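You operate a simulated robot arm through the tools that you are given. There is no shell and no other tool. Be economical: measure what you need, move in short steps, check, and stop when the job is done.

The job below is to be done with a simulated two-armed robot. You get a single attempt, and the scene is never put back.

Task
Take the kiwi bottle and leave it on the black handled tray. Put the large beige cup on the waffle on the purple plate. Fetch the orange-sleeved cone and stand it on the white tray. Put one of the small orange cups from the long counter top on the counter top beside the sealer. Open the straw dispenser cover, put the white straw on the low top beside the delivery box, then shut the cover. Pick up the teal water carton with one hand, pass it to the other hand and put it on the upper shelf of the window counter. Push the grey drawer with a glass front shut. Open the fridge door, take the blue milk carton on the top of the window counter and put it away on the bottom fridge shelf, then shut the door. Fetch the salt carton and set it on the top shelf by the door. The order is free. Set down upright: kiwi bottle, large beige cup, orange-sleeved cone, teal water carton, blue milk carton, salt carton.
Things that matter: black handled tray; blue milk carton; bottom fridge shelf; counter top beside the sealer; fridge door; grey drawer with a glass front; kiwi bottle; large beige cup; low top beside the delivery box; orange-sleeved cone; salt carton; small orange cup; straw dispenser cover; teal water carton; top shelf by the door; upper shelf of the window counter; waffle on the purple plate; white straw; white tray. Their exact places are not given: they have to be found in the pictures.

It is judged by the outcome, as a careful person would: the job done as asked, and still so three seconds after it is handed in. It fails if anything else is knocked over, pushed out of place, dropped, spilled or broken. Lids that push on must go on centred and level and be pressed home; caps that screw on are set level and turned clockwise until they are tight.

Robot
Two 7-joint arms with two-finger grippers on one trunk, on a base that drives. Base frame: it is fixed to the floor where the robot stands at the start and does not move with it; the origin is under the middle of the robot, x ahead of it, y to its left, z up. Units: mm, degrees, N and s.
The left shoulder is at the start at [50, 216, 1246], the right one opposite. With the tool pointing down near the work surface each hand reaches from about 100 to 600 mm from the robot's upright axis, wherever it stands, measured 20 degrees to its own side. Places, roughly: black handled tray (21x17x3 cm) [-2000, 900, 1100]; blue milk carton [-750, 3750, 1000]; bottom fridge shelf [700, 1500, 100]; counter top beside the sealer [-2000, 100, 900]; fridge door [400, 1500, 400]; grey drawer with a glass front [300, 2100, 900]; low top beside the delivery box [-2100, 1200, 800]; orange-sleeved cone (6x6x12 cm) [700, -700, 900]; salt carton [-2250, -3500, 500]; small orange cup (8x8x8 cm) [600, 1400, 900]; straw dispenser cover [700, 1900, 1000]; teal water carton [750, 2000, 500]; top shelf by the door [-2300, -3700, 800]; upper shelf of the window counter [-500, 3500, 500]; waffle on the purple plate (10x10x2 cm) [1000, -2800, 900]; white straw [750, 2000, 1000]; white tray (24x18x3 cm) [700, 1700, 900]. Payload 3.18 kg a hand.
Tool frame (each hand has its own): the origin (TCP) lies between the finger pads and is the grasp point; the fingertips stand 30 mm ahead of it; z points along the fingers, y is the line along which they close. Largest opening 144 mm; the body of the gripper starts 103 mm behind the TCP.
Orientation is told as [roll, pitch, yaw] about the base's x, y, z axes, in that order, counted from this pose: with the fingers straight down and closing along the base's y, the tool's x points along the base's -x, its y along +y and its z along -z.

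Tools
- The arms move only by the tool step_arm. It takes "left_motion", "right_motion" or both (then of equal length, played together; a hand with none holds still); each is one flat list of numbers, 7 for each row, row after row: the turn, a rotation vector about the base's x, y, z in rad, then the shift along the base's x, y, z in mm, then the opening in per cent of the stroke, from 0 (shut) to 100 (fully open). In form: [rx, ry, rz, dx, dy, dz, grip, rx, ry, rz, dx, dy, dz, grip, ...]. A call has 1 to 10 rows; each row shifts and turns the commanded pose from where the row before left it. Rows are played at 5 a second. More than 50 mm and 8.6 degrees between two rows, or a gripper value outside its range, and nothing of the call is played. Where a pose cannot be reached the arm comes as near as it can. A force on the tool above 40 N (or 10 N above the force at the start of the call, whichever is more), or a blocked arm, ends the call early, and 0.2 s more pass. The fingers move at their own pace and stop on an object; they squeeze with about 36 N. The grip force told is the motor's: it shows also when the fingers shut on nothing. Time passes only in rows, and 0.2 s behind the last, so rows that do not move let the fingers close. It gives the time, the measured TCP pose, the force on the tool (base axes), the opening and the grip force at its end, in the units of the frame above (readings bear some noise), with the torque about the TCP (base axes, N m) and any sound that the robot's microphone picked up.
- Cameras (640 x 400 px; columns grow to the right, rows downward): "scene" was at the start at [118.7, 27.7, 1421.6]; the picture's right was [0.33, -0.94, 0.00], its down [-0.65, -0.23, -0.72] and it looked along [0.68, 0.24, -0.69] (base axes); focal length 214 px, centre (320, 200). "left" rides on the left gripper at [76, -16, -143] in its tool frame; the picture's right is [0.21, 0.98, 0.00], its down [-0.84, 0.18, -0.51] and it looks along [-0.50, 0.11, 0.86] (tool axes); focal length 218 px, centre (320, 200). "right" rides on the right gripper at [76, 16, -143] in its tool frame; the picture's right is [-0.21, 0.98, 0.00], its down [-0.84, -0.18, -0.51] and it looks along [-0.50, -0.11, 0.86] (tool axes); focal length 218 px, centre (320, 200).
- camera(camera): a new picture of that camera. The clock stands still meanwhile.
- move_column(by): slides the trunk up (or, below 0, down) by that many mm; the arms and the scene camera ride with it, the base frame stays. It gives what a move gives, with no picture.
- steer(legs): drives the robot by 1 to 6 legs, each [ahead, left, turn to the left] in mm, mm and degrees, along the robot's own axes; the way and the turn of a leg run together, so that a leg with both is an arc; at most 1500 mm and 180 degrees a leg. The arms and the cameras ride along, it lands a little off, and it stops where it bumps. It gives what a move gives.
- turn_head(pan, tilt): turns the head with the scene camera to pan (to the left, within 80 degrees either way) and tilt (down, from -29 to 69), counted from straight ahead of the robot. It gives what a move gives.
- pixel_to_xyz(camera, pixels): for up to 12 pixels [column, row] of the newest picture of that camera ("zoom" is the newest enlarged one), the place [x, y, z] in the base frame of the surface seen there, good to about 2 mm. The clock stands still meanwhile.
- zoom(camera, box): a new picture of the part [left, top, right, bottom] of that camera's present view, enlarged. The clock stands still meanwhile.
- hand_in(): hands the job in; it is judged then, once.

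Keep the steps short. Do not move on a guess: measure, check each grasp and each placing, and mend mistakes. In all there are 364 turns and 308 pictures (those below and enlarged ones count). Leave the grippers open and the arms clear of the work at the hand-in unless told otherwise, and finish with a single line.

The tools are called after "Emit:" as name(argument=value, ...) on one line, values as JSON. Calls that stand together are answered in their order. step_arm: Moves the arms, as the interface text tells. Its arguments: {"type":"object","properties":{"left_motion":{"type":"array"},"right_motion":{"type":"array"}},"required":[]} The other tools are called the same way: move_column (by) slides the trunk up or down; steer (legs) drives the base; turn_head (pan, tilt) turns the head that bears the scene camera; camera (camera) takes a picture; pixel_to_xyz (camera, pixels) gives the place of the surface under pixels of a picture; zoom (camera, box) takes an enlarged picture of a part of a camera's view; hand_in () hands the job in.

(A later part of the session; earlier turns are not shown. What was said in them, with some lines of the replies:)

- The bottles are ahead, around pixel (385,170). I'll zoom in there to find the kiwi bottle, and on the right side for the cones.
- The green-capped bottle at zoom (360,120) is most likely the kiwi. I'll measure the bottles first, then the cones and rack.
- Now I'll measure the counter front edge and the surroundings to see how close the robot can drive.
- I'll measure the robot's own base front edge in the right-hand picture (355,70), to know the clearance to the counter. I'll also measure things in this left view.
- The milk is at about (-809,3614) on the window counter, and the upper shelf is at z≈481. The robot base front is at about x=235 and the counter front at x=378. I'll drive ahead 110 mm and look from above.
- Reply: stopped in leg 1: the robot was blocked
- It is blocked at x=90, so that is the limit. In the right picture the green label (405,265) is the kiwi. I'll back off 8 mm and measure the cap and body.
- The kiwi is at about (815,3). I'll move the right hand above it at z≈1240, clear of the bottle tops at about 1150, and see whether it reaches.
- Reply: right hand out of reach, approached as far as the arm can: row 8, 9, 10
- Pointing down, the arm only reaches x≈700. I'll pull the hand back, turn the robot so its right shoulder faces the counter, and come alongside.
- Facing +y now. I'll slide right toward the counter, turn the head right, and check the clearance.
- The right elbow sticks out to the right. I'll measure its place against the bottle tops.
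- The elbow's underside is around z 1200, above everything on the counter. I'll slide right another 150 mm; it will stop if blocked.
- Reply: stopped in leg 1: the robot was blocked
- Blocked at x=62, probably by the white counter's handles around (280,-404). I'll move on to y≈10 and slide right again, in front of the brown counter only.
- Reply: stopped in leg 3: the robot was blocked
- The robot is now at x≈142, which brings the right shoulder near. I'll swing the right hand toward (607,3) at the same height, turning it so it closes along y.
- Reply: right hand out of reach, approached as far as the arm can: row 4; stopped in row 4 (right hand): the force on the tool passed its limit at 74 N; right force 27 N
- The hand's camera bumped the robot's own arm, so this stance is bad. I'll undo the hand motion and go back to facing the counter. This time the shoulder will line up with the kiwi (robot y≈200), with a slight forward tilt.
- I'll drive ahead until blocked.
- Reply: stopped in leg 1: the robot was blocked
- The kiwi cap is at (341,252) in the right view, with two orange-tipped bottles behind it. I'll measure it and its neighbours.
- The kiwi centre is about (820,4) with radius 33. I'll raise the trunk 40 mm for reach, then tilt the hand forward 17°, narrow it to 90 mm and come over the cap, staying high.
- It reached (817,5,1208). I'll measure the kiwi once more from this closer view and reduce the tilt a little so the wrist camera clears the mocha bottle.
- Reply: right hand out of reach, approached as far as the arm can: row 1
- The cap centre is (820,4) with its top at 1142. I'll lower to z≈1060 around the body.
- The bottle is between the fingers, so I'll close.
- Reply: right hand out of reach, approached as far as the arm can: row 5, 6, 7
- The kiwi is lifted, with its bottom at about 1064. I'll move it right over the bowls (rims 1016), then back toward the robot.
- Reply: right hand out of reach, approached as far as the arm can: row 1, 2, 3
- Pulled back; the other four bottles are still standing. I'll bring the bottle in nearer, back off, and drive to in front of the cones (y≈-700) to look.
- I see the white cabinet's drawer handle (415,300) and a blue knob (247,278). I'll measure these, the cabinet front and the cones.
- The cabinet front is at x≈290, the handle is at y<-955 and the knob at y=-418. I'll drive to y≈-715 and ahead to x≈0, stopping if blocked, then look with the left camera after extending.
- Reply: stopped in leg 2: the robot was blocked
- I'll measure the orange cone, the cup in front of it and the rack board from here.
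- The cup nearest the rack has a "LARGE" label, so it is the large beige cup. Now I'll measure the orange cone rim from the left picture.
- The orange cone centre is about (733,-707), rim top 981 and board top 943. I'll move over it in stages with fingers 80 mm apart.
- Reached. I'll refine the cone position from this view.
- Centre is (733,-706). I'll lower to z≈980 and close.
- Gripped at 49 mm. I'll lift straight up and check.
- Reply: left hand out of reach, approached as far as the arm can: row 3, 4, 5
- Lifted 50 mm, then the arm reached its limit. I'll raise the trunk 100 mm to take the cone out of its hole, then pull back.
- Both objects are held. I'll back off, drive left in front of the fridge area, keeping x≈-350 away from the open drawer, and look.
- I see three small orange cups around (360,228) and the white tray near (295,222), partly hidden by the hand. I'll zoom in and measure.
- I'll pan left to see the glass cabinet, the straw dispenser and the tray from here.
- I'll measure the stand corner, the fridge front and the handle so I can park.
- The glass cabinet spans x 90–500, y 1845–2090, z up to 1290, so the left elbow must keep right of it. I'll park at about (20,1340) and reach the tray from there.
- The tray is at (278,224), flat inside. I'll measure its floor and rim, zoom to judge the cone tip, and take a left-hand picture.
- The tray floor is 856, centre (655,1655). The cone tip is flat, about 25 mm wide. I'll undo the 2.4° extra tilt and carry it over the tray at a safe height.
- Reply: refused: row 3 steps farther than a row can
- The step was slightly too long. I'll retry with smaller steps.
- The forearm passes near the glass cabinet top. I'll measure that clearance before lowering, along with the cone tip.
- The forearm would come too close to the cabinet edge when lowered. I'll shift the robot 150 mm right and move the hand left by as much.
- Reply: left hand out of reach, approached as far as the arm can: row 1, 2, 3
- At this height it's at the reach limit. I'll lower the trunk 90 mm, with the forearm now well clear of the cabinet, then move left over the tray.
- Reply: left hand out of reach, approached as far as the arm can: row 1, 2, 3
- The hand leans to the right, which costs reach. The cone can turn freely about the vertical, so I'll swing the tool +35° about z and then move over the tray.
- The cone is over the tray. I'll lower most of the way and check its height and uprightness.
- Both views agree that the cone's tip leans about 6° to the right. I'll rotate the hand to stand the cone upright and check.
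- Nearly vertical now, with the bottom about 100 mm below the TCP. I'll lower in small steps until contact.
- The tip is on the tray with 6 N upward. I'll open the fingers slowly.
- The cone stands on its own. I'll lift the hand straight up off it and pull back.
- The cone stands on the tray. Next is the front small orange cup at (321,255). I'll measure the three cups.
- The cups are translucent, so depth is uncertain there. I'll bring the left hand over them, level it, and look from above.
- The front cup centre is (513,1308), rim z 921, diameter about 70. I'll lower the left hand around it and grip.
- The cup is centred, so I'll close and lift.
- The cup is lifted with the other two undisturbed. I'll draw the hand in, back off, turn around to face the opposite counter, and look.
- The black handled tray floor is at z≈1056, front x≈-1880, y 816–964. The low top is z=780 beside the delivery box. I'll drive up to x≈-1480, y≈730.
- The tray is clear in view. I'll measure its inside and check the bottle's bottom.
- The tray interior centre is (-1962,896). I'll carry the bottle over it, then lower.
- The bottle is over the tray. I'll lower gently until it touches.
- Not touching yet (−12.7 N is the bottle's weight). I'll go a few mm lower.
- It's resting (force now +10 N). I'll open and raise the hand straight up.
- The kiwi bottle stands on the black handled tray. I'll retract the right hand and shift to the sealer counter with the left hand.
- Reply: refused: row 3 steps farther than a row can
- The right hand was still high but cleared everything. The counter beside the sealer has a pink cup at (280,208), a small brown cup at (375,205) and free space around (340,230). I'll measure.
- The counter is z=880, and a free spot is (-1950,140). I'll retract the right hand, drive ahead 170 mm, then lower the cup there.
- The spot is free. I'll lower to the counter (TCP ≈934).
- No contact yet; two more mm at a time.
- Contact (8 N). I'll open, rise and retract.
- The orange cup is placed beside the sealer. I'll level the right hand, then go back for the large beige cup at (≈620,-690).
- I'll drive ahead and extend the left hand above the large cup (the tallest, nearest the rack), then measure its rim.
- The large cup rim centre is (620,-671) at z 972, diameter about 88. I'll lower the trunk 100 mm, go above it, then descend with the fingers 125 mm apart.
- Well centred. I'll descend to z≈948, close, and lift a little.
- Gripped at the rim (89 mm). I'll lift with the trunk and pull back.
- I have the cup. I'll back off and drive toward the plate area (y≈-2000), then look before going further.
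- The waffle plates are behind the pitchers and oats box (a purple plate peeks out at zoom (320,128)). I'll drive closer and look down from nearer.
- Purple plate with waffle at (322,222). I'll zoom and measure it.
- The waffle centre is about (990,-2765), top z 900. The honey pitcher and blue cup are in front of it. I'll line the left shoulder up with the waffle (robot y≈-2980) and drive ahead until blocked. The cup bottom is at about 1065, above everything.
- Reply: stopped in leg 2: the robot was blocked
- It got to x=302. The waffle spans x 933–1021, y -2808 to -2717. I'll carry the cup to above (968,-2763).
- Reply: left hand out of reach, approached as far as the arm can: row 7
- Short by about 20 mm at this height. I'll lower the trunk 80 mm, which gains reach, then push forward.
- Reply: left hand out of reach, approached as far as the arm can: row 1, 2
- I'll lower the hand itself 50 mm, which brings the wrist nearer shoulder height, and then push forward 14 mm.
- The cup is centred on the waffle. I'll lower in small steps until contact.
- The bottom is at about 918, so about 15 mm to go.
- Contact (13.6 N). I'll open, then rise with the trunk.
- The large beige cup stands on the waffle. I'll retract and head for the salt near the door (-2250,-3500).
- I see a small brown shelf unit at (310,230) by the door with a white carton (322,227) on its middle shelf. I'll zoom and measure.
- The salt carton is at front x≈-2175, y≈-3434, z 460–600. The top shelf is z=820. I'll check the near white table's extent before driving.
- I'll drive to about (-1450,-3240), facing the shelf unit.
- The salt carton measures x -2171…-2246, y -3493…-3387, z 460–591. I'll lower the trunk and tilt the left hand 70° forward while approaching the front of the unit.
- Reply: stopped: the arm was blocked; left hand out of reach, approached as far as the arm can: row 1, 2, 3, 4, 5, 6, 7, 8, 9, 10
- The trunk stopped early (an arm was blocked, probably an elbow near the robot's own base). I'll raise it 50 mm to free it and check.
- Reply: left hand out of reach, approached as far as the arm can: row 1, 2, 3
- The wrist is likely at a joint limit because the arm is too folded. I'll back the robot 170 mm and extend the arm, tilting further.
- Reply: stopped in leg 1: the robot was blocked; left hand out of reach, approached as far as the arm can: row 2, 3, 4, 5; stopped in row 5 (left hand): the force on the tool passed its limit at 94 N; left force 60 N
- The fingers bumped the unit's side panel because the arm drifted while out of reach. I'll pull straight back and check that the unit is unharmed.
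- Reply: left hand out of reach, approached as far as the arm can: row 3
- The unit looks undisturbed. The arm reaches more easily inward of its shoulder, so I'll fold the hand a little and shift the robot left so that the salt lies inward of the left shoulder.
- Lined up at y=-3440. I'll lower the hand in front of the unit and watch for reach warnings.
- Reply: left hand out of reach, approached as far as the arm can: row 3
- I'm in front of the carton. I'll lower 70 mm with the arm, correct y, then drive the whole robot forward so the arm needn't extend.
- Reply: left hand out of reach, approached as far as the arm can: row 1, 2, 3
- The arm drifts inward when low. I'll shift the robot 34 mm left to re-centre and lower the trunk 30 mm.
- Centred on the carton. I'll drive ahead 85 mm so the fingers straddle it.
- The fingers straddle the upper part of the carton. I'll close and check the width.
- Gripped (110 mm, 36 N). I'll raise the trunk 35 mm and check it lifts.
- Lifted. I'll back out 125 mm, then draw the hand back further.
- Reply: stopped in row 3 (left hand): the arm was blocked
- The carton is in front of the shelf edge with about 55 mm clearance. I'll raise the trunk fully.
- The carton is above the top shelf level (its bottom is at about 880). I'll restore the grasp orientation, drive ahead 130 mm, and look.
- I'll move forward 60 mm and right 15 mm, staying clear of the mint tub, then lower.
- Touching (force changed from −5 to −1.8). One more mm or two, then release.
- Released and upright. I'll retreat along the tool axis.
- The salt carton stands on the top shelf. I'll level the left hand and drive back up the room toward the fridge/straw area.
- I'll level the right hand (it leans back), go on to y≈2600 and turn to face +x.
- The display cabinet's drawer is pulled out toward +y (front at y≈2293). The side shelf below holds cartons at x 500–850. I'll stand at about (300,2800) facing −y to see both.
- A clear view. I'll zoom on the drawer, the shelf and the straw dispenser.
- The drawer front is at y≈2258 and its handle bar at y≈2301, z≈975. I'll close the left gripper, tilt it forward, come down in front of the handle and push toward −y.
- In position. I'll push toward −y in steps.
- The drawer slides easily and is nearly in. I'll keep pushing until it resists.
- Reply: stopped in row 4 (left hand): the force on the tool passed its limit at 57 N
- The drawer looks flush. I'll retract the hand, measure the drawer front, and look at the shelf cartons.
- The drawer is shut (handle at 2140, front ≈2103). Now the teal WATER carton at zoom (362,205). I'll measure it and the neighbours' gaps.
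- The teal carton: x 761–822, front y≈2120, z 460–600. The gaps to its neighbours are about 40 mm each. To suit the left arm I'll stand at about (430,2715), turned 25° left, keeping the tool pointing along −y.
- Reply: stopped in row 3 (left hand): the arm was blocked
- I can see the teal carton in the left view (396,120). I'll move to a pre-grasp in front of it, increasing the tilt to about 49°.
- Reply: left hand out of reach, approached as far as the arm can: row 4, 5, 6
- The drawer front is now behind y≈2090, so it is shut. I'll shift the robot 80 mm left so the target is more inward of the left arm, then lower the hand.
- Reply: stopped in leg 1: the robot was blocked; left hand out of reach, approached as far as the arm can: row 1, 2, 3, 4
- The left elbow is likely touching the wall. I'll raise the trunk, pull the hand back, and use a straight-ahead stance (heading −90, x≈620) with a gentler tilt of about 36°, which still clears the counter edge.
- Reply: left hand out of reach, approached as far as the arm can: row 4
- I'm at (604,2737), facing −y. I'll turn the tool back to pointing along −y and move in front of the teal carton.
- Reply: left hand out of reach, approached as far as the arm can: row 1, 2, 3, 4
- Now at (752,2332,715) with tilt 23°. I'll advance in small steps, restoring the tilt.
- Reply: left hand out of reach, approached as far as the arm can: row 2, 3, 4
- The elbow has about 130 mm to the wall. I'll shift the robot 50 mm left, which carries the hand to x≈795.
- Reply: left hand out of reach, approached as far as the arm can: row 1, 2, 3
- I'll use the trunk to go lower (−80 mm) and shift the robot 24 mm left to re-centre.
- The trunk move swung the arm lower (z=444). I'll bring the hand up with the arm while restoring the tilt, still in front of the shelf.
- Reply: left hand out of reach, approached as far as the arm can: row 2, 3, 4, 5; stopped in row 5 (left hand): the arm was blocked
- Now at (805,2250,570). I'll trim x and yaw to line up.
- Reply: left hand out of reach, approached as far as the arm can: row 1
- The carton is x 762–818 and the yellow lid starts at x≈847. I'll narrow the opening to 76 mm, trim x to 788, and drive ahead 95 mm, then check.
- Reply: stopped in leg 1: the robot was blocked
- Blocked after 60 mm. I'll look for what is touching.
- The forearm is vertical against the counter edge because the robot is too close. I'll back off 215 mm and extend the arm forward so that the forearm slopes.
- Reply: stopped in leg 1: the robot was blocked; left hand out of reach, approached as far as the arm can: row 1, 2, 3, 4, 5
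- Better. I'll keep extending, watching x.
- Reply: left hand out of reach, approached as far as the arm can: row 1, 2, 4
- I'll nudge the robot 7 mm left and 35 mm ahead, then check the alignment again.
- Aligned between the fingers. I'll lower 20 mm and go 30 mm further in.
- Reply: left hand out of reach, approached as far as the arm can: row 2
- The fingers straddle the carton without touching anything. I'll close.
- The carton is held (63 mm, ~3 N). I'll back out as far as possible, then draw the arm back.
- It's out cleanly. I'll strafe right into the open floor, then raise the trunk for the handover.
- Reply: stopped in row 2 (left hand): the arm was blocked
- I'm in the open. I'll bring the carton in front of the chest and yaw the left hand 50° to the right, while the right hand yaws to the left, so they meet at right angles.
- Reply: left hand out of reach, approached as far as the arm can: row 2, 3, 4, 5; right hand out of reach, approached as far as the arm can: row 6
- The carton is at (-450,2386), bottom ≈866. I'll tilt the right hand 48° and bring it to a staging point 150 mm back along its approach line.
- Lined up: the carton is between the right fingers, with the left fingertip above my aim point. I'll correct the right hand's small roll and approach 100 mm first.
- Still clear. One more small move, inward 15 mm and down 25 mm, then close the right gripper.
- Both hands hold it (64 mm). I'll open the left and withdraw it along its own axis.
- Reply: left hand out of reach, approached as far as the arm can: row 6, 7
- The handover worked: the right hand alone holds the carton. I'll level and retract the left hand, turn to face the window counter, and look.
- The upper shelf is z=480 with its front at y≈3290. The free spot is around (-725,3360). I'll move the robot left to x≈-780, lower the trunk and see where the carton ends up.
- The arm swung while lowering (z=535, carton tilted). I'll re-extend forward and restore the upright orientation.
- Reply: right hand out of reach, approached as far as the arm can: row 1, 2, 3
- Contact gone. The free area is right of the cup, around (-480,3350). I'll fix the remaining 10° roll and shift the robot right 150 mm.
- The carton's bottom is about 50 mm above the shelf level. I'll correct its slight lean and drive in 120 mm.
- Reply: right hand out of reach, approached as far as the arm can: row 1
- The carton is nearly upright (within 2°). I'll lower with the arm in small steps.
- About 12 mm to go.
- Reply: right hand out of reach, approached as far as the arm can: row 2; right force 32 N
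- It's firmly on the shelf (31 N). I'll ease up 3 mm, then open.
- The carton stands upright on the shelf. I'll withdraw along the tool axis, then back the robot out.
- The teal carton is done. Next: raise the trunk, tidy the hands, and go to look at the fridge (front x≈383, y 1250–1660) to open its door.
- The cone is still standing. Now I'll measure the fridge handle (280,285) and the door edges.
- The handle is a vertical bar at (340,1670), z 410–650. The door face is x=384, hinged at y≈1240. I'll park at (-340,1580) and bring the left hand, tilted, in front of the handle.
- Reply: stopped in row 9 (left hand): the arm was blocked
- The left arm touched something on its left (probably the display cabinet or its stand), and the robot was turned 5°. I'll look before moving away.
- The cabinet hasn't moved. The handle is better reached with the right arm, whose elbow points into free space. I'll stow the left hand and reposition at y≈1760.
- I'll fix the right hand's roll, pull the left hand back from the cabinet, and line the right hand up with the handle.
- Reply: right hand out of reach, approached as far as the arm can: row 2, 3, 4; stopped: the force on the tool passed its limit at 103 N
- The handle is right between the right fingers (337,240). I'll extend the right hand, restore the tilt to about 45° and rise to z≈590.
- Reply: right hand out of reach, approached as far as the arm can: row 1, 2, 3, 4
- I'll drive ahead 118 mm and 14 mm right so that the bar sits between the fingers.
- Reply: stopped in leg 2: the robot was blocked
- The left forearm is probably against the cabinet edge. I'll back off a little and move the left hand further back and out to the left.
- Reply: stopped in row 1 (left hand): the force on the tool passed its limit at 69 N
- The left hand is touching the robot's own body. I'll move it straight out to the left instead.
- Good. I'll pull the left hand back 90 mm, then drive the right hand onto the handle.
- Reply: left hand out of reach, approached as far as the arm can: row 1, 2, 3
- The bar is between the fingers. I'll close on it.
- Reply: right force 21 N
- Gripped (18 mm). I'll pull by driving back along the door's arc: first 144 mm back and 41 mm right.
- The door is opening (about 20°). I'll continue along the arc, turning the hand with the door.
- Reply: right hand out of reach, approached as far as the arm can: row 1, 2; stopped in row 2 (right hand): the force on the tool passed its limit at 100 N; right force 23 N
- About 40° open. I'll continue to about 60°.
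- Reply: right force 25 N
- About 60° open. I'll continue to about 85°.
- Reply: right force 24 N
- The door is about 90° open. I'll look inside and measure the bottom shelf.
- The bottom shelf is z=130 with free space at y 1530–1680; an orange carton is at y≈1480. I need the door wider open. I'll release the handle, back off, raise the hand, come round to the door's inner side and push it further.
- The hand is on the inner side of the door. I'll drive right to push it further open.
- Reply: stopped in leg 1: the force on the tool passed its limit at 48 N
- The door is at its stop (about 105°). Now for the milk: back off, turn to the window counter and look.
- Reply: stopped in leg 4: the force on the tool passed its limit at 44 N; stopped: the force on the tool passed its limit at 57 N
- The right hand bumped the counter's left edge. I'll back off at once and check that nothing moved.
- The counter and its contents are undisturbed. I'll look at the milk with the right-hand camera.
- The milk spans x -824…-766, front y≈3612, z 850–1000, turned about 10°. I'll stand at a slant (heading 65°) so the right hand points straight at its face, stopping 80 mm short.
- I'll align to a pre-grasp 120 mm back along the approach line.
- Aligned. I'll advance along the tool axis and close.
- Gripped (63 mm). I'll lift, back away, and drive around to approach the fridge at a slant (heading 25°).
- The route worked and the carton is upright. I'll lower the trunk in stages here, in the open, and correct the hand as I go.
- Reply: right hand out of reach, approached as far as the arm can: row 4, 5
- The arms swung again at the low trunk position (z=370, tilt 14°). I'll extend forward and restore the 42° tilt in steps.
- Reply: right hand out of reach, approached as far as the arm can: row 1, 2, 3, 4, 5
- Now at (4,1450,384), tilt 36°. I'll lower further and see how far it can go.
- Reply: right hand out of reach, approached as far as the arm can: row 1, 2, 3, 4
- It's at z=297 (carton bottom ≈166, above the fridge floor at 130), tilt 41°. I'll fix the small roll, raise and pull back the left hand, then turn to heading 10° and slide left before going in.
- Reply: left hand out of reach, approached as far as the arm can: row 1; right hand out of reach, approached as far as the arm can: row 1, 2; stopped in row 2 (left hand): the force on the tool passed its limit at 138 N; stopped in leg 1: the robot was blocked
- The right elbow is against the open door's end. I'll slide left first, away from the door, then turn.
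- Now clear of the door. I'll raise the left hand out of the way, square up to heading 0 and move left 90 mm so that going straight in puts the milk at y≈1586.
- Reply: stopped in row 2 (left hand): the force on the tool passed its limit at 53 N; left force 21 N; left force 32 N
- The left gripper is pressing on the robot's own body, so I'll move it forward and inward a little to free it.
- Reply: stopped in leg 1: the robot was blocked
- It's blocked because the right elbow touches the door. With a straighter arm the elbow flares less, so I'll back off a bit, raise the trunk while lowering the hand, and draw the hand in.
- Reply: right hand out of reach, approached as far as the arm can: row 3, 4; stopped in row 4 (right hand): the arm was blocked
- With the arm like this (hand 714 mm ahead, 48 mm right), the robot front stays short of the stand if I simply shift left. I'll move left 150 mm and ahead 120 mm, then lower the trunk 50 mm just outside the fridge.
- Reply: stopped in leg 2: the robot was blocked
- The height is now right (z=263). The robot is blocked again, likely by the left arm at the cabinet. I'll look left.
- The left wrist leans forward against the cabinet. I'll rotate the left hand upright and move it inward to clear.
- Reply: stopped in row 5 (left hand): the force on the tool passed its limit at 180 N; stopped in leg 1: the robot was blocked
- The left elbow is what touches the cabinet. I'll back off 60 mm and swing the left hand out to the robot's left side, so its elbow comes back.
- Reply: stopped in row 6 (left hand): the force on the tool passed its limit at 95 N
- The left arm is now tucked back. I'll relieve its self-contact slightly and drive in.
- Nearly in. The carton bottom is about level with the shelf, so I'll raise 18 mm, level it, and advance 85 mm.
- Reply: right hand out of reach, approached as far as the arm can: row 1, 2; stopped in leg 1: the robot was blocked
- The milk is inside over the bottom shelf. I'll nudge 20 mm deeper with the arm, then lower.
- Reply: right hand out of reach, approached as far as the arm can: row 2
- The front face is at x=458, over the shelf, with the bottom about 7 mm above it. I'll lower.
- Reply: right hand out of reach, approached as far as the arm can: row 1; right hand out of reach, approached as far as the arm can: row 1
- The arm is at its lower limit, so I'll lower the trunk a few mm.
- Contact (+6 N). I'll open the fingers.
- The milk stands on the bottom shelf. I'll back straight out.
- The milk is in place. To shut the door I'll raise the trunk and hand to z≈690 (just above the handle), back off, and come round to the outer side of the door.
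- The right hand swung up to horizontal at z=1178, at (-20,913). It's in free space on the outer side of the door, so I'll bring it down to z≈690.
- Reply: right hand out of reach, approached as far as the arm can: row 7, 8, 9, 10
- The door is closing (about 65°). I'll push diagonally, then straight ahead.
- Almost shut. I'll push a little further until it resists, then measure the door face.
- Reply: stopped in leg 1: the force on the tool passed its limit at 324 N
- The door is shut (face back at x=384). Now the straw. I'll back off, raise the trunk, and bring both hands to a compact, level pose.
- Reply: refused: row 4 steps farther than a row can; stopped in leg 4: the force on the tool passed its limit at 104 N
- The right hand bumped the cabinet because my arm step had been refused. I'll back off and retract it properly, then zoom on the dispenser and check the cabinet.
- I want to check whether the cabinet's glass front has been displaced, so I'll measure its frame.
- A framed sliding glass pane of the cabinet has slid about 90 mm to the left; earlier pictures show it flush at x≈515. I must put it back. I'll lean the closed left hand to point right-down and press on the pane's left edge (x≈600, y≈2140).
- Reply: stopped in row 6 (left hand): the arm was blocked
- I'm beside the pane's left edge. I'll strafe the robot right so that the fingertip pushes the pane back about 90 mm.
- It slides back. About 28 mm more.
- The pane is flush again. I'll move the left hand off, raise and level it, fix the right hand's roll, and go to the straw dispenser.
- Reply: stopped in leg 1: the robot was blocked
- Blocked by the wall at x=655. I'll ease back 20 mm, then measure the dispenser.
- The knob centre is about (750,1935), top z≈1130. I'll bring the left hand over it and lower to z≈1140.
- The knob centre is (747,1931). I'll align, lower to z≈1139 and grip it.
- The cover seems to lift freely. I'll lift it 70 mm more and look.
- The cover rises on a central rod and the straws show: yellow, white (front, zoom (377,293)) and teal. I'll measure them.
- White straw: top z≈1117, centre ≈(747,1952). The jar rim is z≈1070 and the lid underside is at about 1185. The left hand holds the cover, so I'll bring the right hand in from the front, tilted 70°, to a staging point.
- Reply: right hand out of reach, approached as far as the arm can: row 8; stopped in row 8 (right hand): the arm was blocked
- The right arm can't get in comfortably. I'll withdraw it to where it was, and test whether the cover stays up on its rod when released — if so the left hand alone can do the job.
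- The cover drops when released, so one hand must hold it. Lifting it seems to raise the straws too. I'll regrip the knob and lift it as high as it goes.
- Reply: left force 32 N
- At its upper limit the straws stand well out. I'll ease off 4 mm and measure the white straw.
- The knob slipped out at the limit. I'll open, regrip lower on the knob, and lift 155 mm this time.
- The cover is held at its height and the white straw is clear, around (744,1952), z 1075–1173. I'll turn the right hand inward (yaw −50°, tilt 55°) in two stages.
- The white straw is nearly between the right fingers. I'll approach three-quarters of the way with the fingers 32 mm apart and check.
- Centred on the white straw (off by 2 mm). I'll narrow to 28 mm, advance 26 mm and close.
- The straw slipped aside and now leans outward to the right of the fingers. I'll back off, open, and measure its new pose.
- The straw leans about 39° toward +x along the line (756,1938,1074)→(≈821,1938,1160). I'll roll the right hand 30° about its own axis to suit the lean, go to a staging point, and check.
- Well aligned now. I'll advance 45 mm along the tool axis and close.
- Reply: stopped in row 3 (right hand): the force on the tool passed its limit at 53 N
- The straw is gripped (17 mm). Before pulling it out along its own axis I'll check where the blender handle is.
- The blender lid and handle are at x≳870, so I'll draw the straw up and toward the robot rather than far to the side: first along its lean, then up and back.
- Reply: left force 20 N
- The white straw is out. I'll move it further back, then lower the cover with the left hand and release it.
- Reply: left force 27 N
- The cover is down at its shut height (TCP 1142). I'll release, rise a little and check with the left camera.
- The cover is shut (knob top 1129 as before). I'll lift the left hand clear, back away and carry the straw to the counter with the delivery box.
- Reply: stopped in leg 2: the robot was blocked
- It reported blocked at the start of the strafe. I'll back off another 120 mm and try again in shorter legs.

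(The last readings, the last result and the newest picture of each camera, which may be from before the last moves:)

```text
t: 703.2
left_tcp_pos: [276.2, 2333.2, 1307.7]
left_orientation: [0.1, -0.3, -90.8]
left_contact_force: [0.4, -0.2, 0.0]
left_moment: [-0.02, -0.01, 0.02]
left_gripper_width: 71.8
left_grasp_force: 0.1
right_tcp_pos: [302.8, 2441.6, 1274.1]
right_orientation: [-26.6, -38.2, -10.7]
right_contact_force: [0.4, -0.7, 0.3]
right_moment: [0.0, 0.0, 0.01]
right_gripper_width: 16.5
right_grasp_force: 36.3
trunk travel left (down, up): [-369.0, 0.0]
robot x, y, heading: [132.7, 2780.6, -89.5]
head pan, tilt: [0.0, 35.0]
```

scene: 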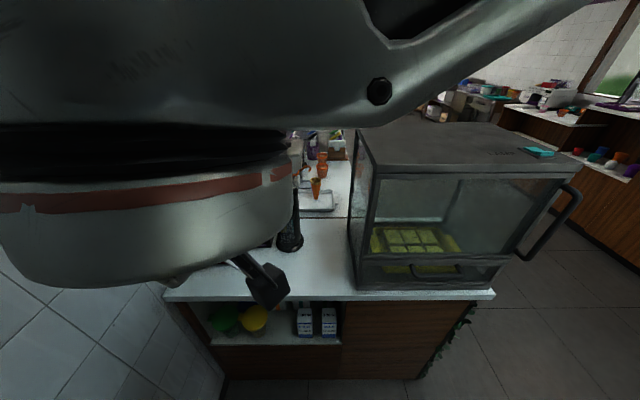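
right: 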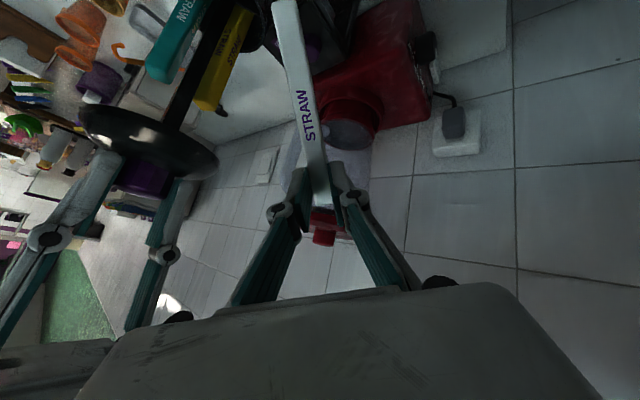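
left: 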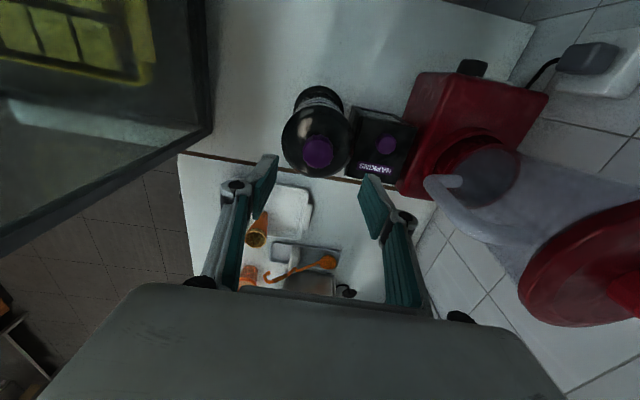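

Emit:
steer(legs=[[0, -600, 0], [0, 0, -90], [0, 1480, 0], [850, 0, 0]])

Emit:
turn_head(pan=-12, tilt=40)

Emit:
camera(camera="scene")

```text
t: 729.8
left_tcp_pos: [-1770.8, 1148.8, 1307.7]
left_orientation: [0.2, -0.3, 178.1]
left_contact_force: [-0.7, -0.2, -0.6]
left_moment: [-0.02, -0.03, 0.04]
left_gripper_width: 71.7
left_grasp_force: 0.1
right_tcp_pos: [-1662.3, 1119.6, 1273.4]
right_orientation: [-26.6, -38.2, -101.8]
right_contact_force: [0.0, -0.1, -0.2]
right_moment: [-0.03, -0.03, -0.01]
right_gripper_width: 16.4
right_grasp_force: 36.2
trunk travel left (down, up): [-369.0, 0.0]
robot x, y, heading: [-1324.6, 1281.7, 179.4]
head pan, tilt: [0.0, 35.0]
```

```text
t: 730.6
left_tcp_pos: [-1769.7, 1148.4, 1306.7]
left_orientation: [0.2, -0.2, 178.1]
left_contact_force: [-0.7, 0.2, 0.0]
left_moment: [0.04, 0.01, 0.0]
left_gripper_width: 72.1
left_grasp_force: 0.1
right_tcp_pos: [-1663.0, 1120.6, 1273.8]
right_orientation: [-26.7, -38.1, -101.9]
right_contact_force: [0.4, 0.5, 0.2]
right_moment: [0.0, 0.02, 0.0]
right_gripper_width: 16.5
right_grasp_force: 36.3
trunk travel left (down, up): [-369.0, 0.0]
robot x, y, heading: [-1317.3, 1280.7, 179.1]
head pan, tilt: [-12.0, 40.0]
```

```text
22 pictures are left
```

scene: 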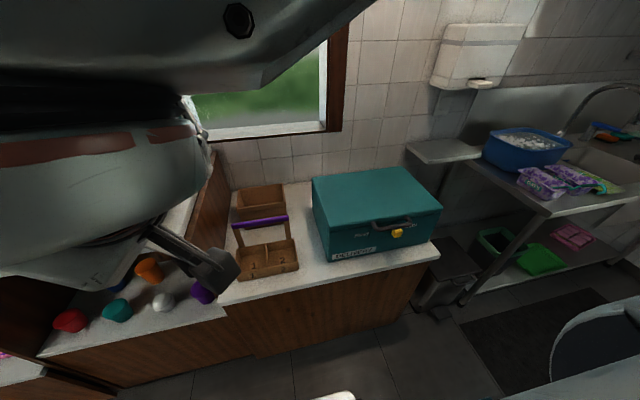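

I'll measure the free areas on the low top beside the delivery box.

Emit:
pixel_to_xyz(camera="scene", pixels=[[310, 270], [345, 275], [390, 268], [303, 215], [305, 235], [310, 255], [318, 265], [297, 270], [245, 275], [325, 262], [300, 195], [420, 250]])

Emit:
camera(camera="right")

```text
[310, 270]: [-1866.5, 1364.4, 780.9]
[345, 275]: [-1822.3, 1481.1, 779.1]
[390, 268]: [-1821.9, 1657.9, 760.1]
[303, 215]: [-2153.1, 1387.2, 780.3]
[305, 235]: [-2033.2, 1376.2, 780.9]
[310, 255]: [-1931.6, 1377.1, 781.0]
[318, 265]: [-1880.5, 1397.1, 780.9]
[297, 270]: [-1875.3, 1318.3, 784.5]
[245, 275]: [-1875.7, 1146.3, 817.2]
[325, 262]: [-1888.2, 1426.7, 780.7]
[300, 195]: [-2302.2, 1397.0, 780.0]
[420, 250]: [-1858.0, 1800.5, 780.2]
```

```text
21 pictures are left
```

right: 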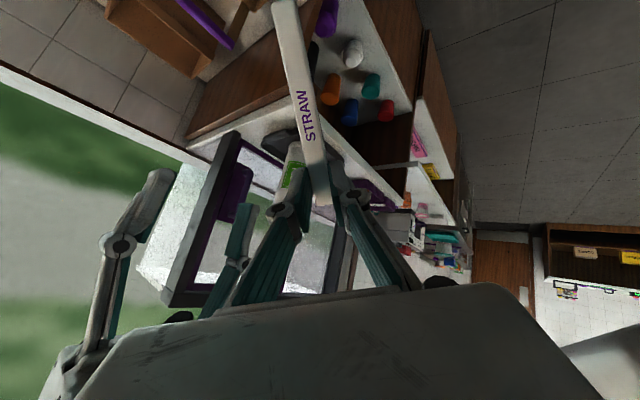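

The strip in front of the delivery box (x −1825…−1890, y 1340–1700, z 780) is free and "beside the box". The straw will lie along y. First I'll swing the right hand to the right, away from the left hand, rotating the straw to horizontal.

Emit:
step_arm(right_motion=[0.111, 0, 0, 3, 30, -10, 0, 0.111, 0, 0, 3, 32, -15, 0, 0.111, 0, 0, 0, 32, -20, 0, 0.111, 0, 0, 0, 32, -20, 0, 0.111, 0, 0, 0, 32, -20, 0, 0.111, 0, 0, 0, 32, -20, 0, 0.111, 0, 0, 0, 32, -20, 0, 0.111, 0, 0, 0, 32, -20, 0])

Emit:
step_arm(right_motion=[0, -0.125, 0, -25, 0, -35, 0, 0, -0.125, 0, -25, 0, -35, 0, 0, -0.125, 0, -25, 0, -35, 0, 0, -0.125, 0, -25, 0, -35, 0, 0, -0.125, 0, -25, 0, -35, 0])

Emit:
camera(camera="scene")

Emit:
camera(camera="right")

```text
t: 732.4
left_tcp_pos: [-1770.9, 1150.3, 1306.4]
left_orientation: [0.2, -0.1, 178.0]
left_contact_force: [0.1, -0.7, 0.2]
left_moment: [0.01, -0.03, -0.02]
left_gripper_width: 72.0
left_grasp_force: 0.1
right_tcp_pos: [-1657.8, 1373.6, 1129.9]
right_orientation: [-36.0, 12.2, -99.5]
right_contact_force: [-1.2, 0.0, 0.1]
right_moment: [-0.04, 0.03, 0.02]
right_gripper_width: 16.3
right_grasp_force: 36.0
trunk travel left (down, up): [-369.0, 0.0]
robot x, y, heading: [-1321.2, 1281.5, 178.9]
head pan, tilt: [-12.0, 40.0]
```

```text
t: 733.6
left_tcp_pos: [-1769.0, 1149.9, 1307.2]
left_orientation: [0.1, -0.3, 178.1]
left_contact_force: [0.9, 0.8, -0.1]
left_moment: [0.02, 0.01, 0.01]
left_gripper_width: 72.0
left_grasp_force: 0.0
right_tcp_pos: [-1714.9, 1378.8, 1066.2]
right_orientation: [-20.7, 11.5, -98.4]
right_contact_force: [0.5, 0.2, 0.0]
right_moment: [-0.02, 0.01, -0.03]
right_gripper_width: 16.5
right_grasp_force: 36.1
right hand out of reach, approached as far as the arm can: row 3, 4, 5
trunk travel left (down, up): [-369.0, 0.0]
robot x, y, heading: [-1316.0, 1286.0, 178.9]
head pan, tilt: [-12.0, 40.0]
```

```text
20 pictures are left
```

scene: 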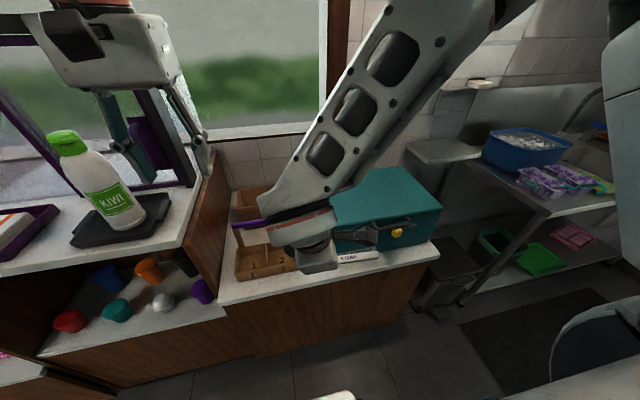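

```text
19 pictures are left
```

right: 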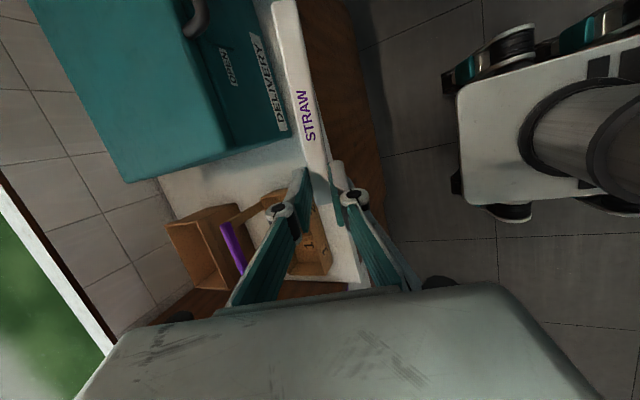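

The straw is horizontal, along the front strip. The kiwi bottle still stands. I'll drive ahead 135 mm and lower.

Emit:
steer(legs=[[135, 0, 1]])

Emit:
step_arm(right_motion=[0, 0, 0, 0, 0, -40, 0, 0, 0, 0, 0, 0, -40, 0, 0, 0, 0, 0, 0, -40, 0, 0, 0, 0, 0, 0, -40, 0, 0, 0, 0, 0, 0, -30, 0])

Emit:
camera(camera="right")

Emit:
pixel_to_xyz(camera="right", pixels=[[285, 20], [300, 80], [310, 130], [320, 165], [340, 100], [360, 200], [250, 100]])

```text
t: 734.9
left_tcp_pos: [-1904.3, 1141.7, 1306.8]
left_orientation: [0.2, -0.2, 179.2]
left_contact_force: [0.1, 1.1, 0.6]
left_moment: [0.0, -0.07, 0.02]
left_gripper_width: 71.9
left_grasp_force: 0.0
right_tcp_pos: [-1853.6, 1369.3, 1066.4]
right_orientation: [-21.0, 11.4, -97.2]
right_contact_force: [-1.0, -0.5, -0.9]
right_moment: [0.0, 0.01, 0.01]
right_gripper_width: 16.5
right_grasp_force: 35.8
trunk travel left (down, up): [-369.0, 0.0]
robot x, y, heading: [-1455.9, 1286.3, -179.9]
head pan, tilt: [-12.0, 40.0]
```

```text
t: 736.1
left_tcp_pos: [-1904.6, 1141.6, 1307.3]
left_orientation: [0.2, -0.2, 179.2]
left_contact_force: [-0.4, 0.1, 0.3]
left_moment: [0.02, -0.02, 0.01]
left_gripper_width: 72.1
left_grasp_force: 0.2
right_tcp_pos: [-1863.9, 1376.3, 881.9]
right_orientation: [-20.6, 9.6, -100.3]
right_contact_force: [-0.5, 0.7, -0.3]
right_moment: [-0.03, -0.03, -0.01]
right_gripper_width: 16.3
right_grasp_force: 36.6
trunk travel left (down, up): [-369.0, 0.0]
robot x, y, heading: [-1454.9, 1281.6, -179.9]
head pan, tilt: [-12.0, 40.0]
```

```text
18 pictures are left
```

right: 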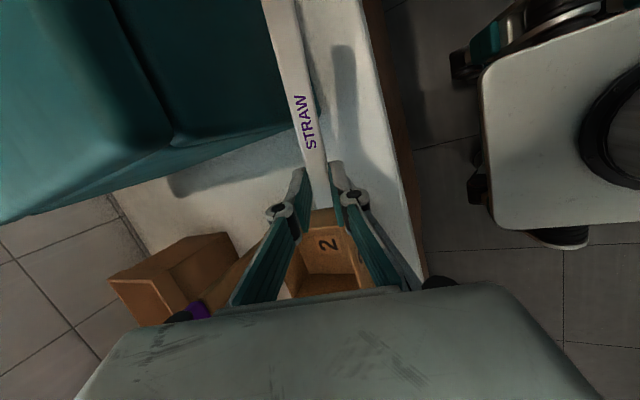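

```text
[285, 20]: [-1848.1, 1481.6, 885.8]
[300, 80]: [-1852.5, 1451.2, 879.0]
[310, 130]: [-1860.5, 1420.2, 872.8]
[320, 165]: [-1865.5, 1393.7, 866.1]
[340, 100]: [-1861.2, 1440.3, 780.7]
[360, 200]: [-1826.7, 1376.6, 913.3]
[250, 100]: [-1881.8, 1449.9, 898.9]
```

The straw slopes up 13° toward its far end and is yawed 11°. I'll level and align it and shift 40 mm away from the crate, then check.

Emit:
step_arm(right_motion=[-0.11, 0, 0.095, 5, 20, 0, 0, -0.11, 0, 0.095, 5, 20, -10, 0])

Emit:
camera(camera="right")

Emit:
pixel_to_xyz(camera="right", pixels=[[285, 20], [300, 80], [310, 130], [320, 165], [275, 5]])

```text
t: 736.7
left_tcp_pos: [-1904.4, 1145.4, 1308.9]
left_orientation: [0.4, -0.3, 179.1]
left_contact_force: [-0.4, 0.7, -0.6]
left_moment: [-0.12, 0.02, -0.02]
left_gripper_width: 72.2
left_grasp_force: 0.0
right_tcp_pos: [-1843.9, 1411.4, 866.5]
right_orientation: [-20.3, -1.6, -86.3]
right_contact_force: [-0.1, 0.7, 0.5]
right_moment: [-0.04, 0.01, 0.05]
right_gripper_width: 16.3
right_grasp_force: 35.9
trunk travel left (down, up): [-369.0, 0.0]
robot x, y, heading: [-1452.3, 1284.4, -179.9]
head pan, tilt: [-12.0, 40.0]
```

```text
17 pictures are left
```

right: 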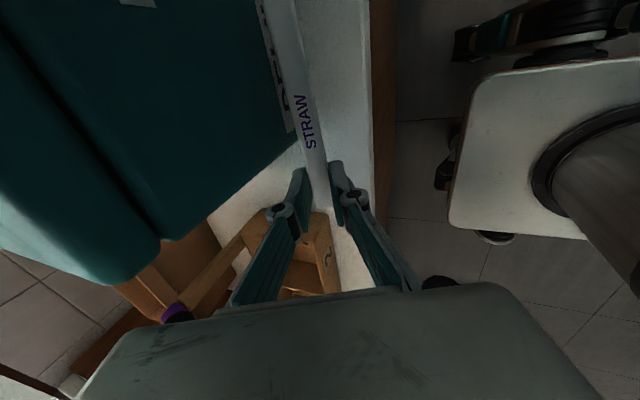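

```text
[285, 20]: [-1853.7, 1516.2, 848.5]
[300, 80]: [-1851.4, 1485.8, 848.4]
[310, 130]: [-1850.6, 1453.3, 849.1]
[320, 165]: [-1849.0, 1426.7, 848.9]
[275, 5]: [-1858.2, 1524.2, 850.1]
```

Level and aligned at x≈−1851. I'll lower about 48 mm, watching the force.

Emit:
step_arm(right_motion=[0, 0, 0, 0, 0, -20, 0, 0, 0, 0, 0, 0, -15, 0, 0, 0, 0, 0, 0, -6, 0])

Emit:
camera(camera="right")

Emit:
pixel_to_xyz(camera="right", pixels=[[285, 20], [300, 80], [310, 130], [320, 165], [350, 100]])

```text
t: 737.5
left_tcp_pos: [-1904.5, 1141.4, 1306.4]
left_orientation: [0.2, -0.2, 179.2]
left_contact_force: [0.5, 0.2, -0.8]
left_moment: [-0.03, -0.01, 0.0]
left_gripper_width: 72.3
left_grasp_force: 0.0
right_tcp_pos: [-1843.6, 1411.6, 826.8]
right_orientation: [-20.5, -1.2, -86.3]
right_contact_force: [-0.4, 0.4, 0.2]
right_moment: [-0.02, -0.01, 0.01]
right_gripper_width: 16.3
right_grasp_force: 36.1
trunk travel left (down, up): [-369.0, 0.0]
robot x, y, heading: [-1457.6, 1283.5, -179.9]
head pan, tilt: [-12.0, 40.0]
```

```text
16 pictures are left
```

right: 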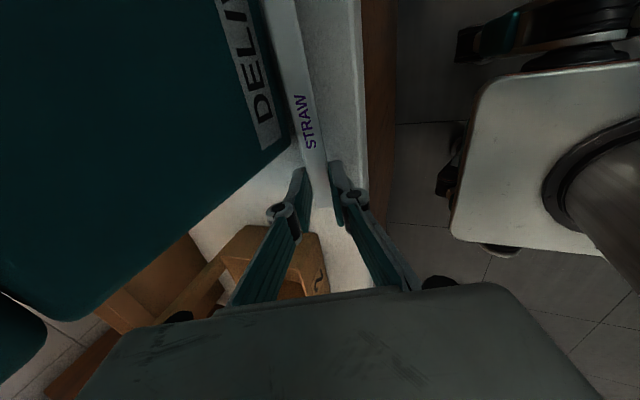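

```text
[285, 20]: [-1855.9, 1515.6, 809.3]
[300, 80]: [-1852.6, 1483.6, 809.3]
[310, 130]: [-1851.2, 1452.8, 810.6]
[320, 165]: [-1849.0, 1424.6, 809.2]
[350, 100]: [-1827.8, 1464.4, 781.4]
```

Emit:
step_arm(right_motion=[0, 0, 0, 0, 0, -6, 0, 0, 0, 0, 0, 0, -4, 0])

Emit:
step_arm(right_motion=[0, 0, 0, 0, 0, -2, 0, 0, 0, 0, 0, 0, 0, 0])

```text
t: 738.1
left_tcp_pos: [-1904.3, 1142.0, 1307.8]
left_orientation: [0.2, -0.3, 179.3]
left_contact_force: [-0.3, -0.7, -0.2]
left_moment: [0.01, -0.01, -0.01]
left_gripper_width: 71.9
left_grasp_force: 0.1
right_tcp_pos: [-1843.6, 1410.0, 816.3]
right_orientation: [-20.5, -1.1, -86.3]
right_contact_force: [-0.4, 0.8, 4.7]
right_moment: [-0.11, 0.02, 0.01]
right_gripper_width: 16.3
right_grasp_force: 35.9
trunk travel left (down, up): [-369.0, 0.0]
robot x, y, heading: [-1458.1, 1285.2, -180.0]
head pan, tilt: [-12.0, 40.0]
```

```text
t: 738.7
left_tcp_pos: [-1903.4, 1141.2, 1308.5]
left_orientation: [0.2, -0.3, 179.1]
left_contact_force: [-0.4, -0.6, 0.3]
left_moment: [0.02, -0.01, -0.02]
left_gripper_width: 71.7
left_grasp_force: 0.1
right_tcp_pos: [-1844.5, 1409.1, 816.6]
right_orientation: [-20.8, -1.3, -86.3]
right_contact_force: [-3.6, 1.2, 28.1]
right_moment: [-0.07, 0.22, 0.0]
right_gripper_width: 16.5
right_grasp_force: 35.1
trunk travel left (down, up): [-369.0, 0.0]
robot x, y, heading: [-1456.7, 1281.4, -179.8]
head pan, tilt: [-12.0, 40.0]
```

In contact. I'll ease up 1 mm, open the fingers, and rise.

Emit:
step_arm(right_motion=[0, 0, 0, 0, 0, 1, 0, 0, 0, 0, 0, 0, 0, 16, 0, 0, 0, 0, 0, 0, 22, 0, 0, 0, 0, 0, 20, 22, 0, 0, 0, 0, 0, 40, 22, 0, 0, 0, 0, 0, 45, 22, 0, 0, 0, 5, 0, 45, 30, 0, 0, 0, 10, 0, 45, 30])

Emit:
camera(camera="right")

Emit:
pixel_to_xyz(camera="right", pixels=[[310, 90], [315, 120], [305, 60], [318, 140], [300, 40]])

```text
t: 740.5
left_tcp_pos: [-1903.0, 1142.2, 1307.2]
left_orientation: [0.2, -0.4, 179.1]
left_contact_force: [0.7, -0.9, -0.3]
left_moment: [0.0, 0.07, -0.03]
left_gripper_width: 72.2
left_grasp_force: 0.0
right_tcp_pos: [-1825.5, 1409.2, 1010.2]
right_orientation: [-20.4, -1.2, -86.4]
right_contact_force: [0.4, 0.1, -0.3]
right_moment: [-0.01, 0.03, -0.03]
right_gripper_width: 43.1
right_grasp_force: 0.0
trunk travel left (down, up): [-369.0, 0.0]
robot x, y, heading: [-1453.8, 1282.5, -179.8]
head pan, tilt: [-12.0, 40.0]
```

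```text
15 pictures are left
```

right: 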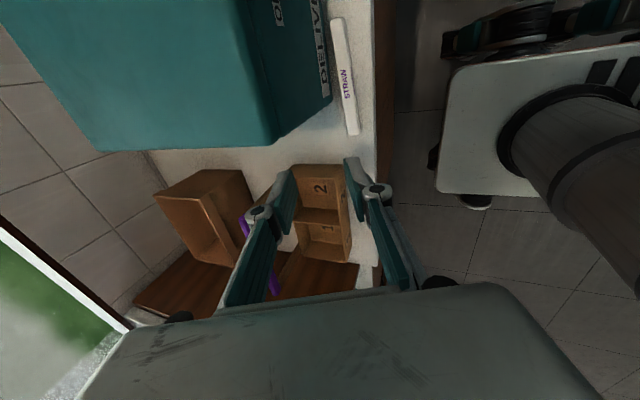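

```text
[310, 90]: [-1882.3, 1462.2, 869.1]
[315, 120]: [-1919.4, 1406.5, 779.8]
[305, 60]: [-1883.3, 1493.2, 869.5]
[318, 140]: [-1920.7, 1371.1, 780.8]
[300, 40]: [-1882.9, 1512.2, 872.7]
```

The straw lies on the low top beside the delivery box. All jobs are done. I'll retract both arms, open the grippers and back the robot clear.

Emit:
step_arm(right_motion=[0, 0, 0, 30, 0, 35, 60, 0, 0, 0, 35, 0, 30, 80, 0, 0, 0, 35, 0, 30, 90, 0, 0, 0, 35, 0, 20, 90], left_motion=[0, 0, 0, 35, 0, 0, 80, 0, 0, 0, 35, 0, 0, 90, 0, 0, 0, 35, 0, 0, 90, 0, 0, 0, 35, 0, 0, 90])

Emit:
steer(legs=[[-350, 0, 0]])

Emit:
camera(camera="scene")

```text
t: 741.5
left_tcp_pos: [-1763.9, 1142.6, 1308.9]
left_orientation: [0.2, -0.3, 179.4]
left_contact_force: [0.1, 0.4, 0.3]
left_moment: [0.02, 0.02, 0.02]
left_gripper_width: 129.5
left_grasp_force: 0.0
right_tcp_pos: [-1754.0, 1348.0, 1135.8]
right_orientation: [-20.4, -1.1, -86.3]
right_contact_force: [0.5, -1.0, 0.5]
right_moment: [-0.01, 0.03, 0.04]
right_gripper_width: 129.7
right_grasp_force: 0.1
right hand out of reach, approached as far as the arm can: row 1, 2, 3, 4
trunk travel left (down, up): [-369.0, 0.0]
robot x, y, heading: [-1456.6, 1281.9, -179.8]
head pan, tilt: [-12.0, 40.0]
```

```text
t: 743.7
left_tcp_pos: [-1425.8, 1142.2, 1307.6]
left_orientation: [0.2, -0.3, 179.2]
left_contact_force: [0.0, 0.4, -0.3]
left_moment: [-0.01, 0.01, 0.04]
left_gripper_width: 129.4
left_grasp_force: 0.1
right_tcp_pos: [-1415.4, 1349.5, 1135.9]
right_orientation: [-20.4, -1.0, -86.1]
right_contact_force: [-0.1, -0.6, -0.8]
right_moment: [0.0, 0.03, -0.01]
right_gripper_width: 129.9
right_grasp_force: 0.0
trunk travel left (down, up): [-369.0, 0.0]
robot x, y, heading: [-1113.8, 1285.6, -179.7]
head pan, tilt: [-12.0, 40.0]
```

```text
14 pictures are left
```

scene: 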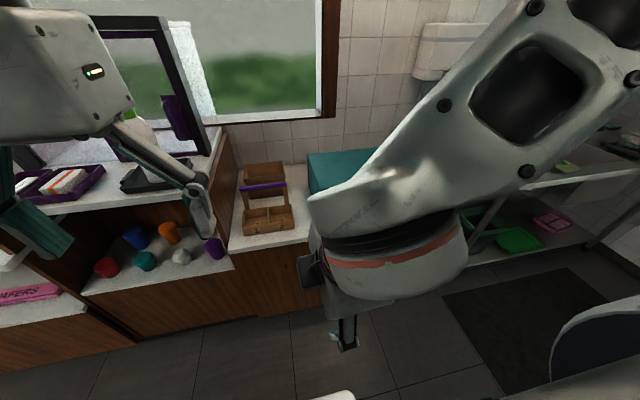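

I'll turn round for one last check of the fridge side before handing in.

Emit:
steer(legs=[[-300, 0, 0], [0, 0, 180]])

Emit:
turn_head(pan=20, tilt=25)

Emit:
camera(camera="scene")

```text
t: 753.1
left_tcp_pos: [-503.6, 1422.9, 1307.2]
left_orientation: [0.2, -0.2, -1.1]
left_contact_force: [-0.1, 0.0, -0.6]
left_moment: [-0.02, -0.02, -0.02]
left_gripper_width: 129.6
left_grasp_force: 0.0
right_tcp_pos: [-516.0, 1215.3, 1134.7]
right_orientation: [-20.4, -1.0, 93.3]
right_contact_force: [0.1, 0.5, 0.8]
right_moment: [0.01, 0.07, -0.01]
right_gripper_width: 129.8
right_grasp_force: 0.1
trunk travel left (down, up): [-369.0, 0.0]
robot x, y, heading: [-813.5, 1286.5, -0.5]
head pan, tilt: [-12.0, 40.0]
```

```text
t: 754.1
left_tcp_pos: [-504.8, 1423.0, 1307.2]
left_orientation: [0.2, -0.2, -1.1]
left_contact_force: [-0.6, -0.8, 0.8]
left_moment: [-0.02, 0.0, 0.01]
left_gripper_width: 129.8
left_grasp_force: 0.3
right_tcp_pos: [-515.8, 1215.3, 1134.9]
right_orientation: [-20.4, -1.1, 93.3]
right_contact_force: [-0.3, 0.0, 0.3]
right_moment: [0.0, 0.02, 0.0]
right_gripper_width: 129.7
right_grasp_force: 0.1
trunk travel left (down, up): [-369.0, 0.0]
robot x, y, heading: [-813.1, 1283.8, -0.4]
head pan, tilt: [20.0, 25.0]
```

```text
13 pictures are left
```

scene: 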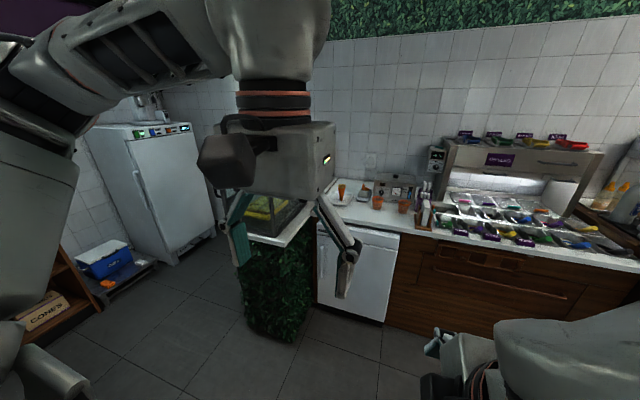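

The fridge is shut, the cone stands on its tray, the cups are in place, and both grippers are open and clear. Handing in.

Emit:
hand_in()

```text
The job is handed in.
```

All nine jobs are done and handed in; I could not check that the milk stayed upright after the fridge door met a hard final push, and the display cabinet's sliding glass pane, found pushed out of line, was slid back flush.
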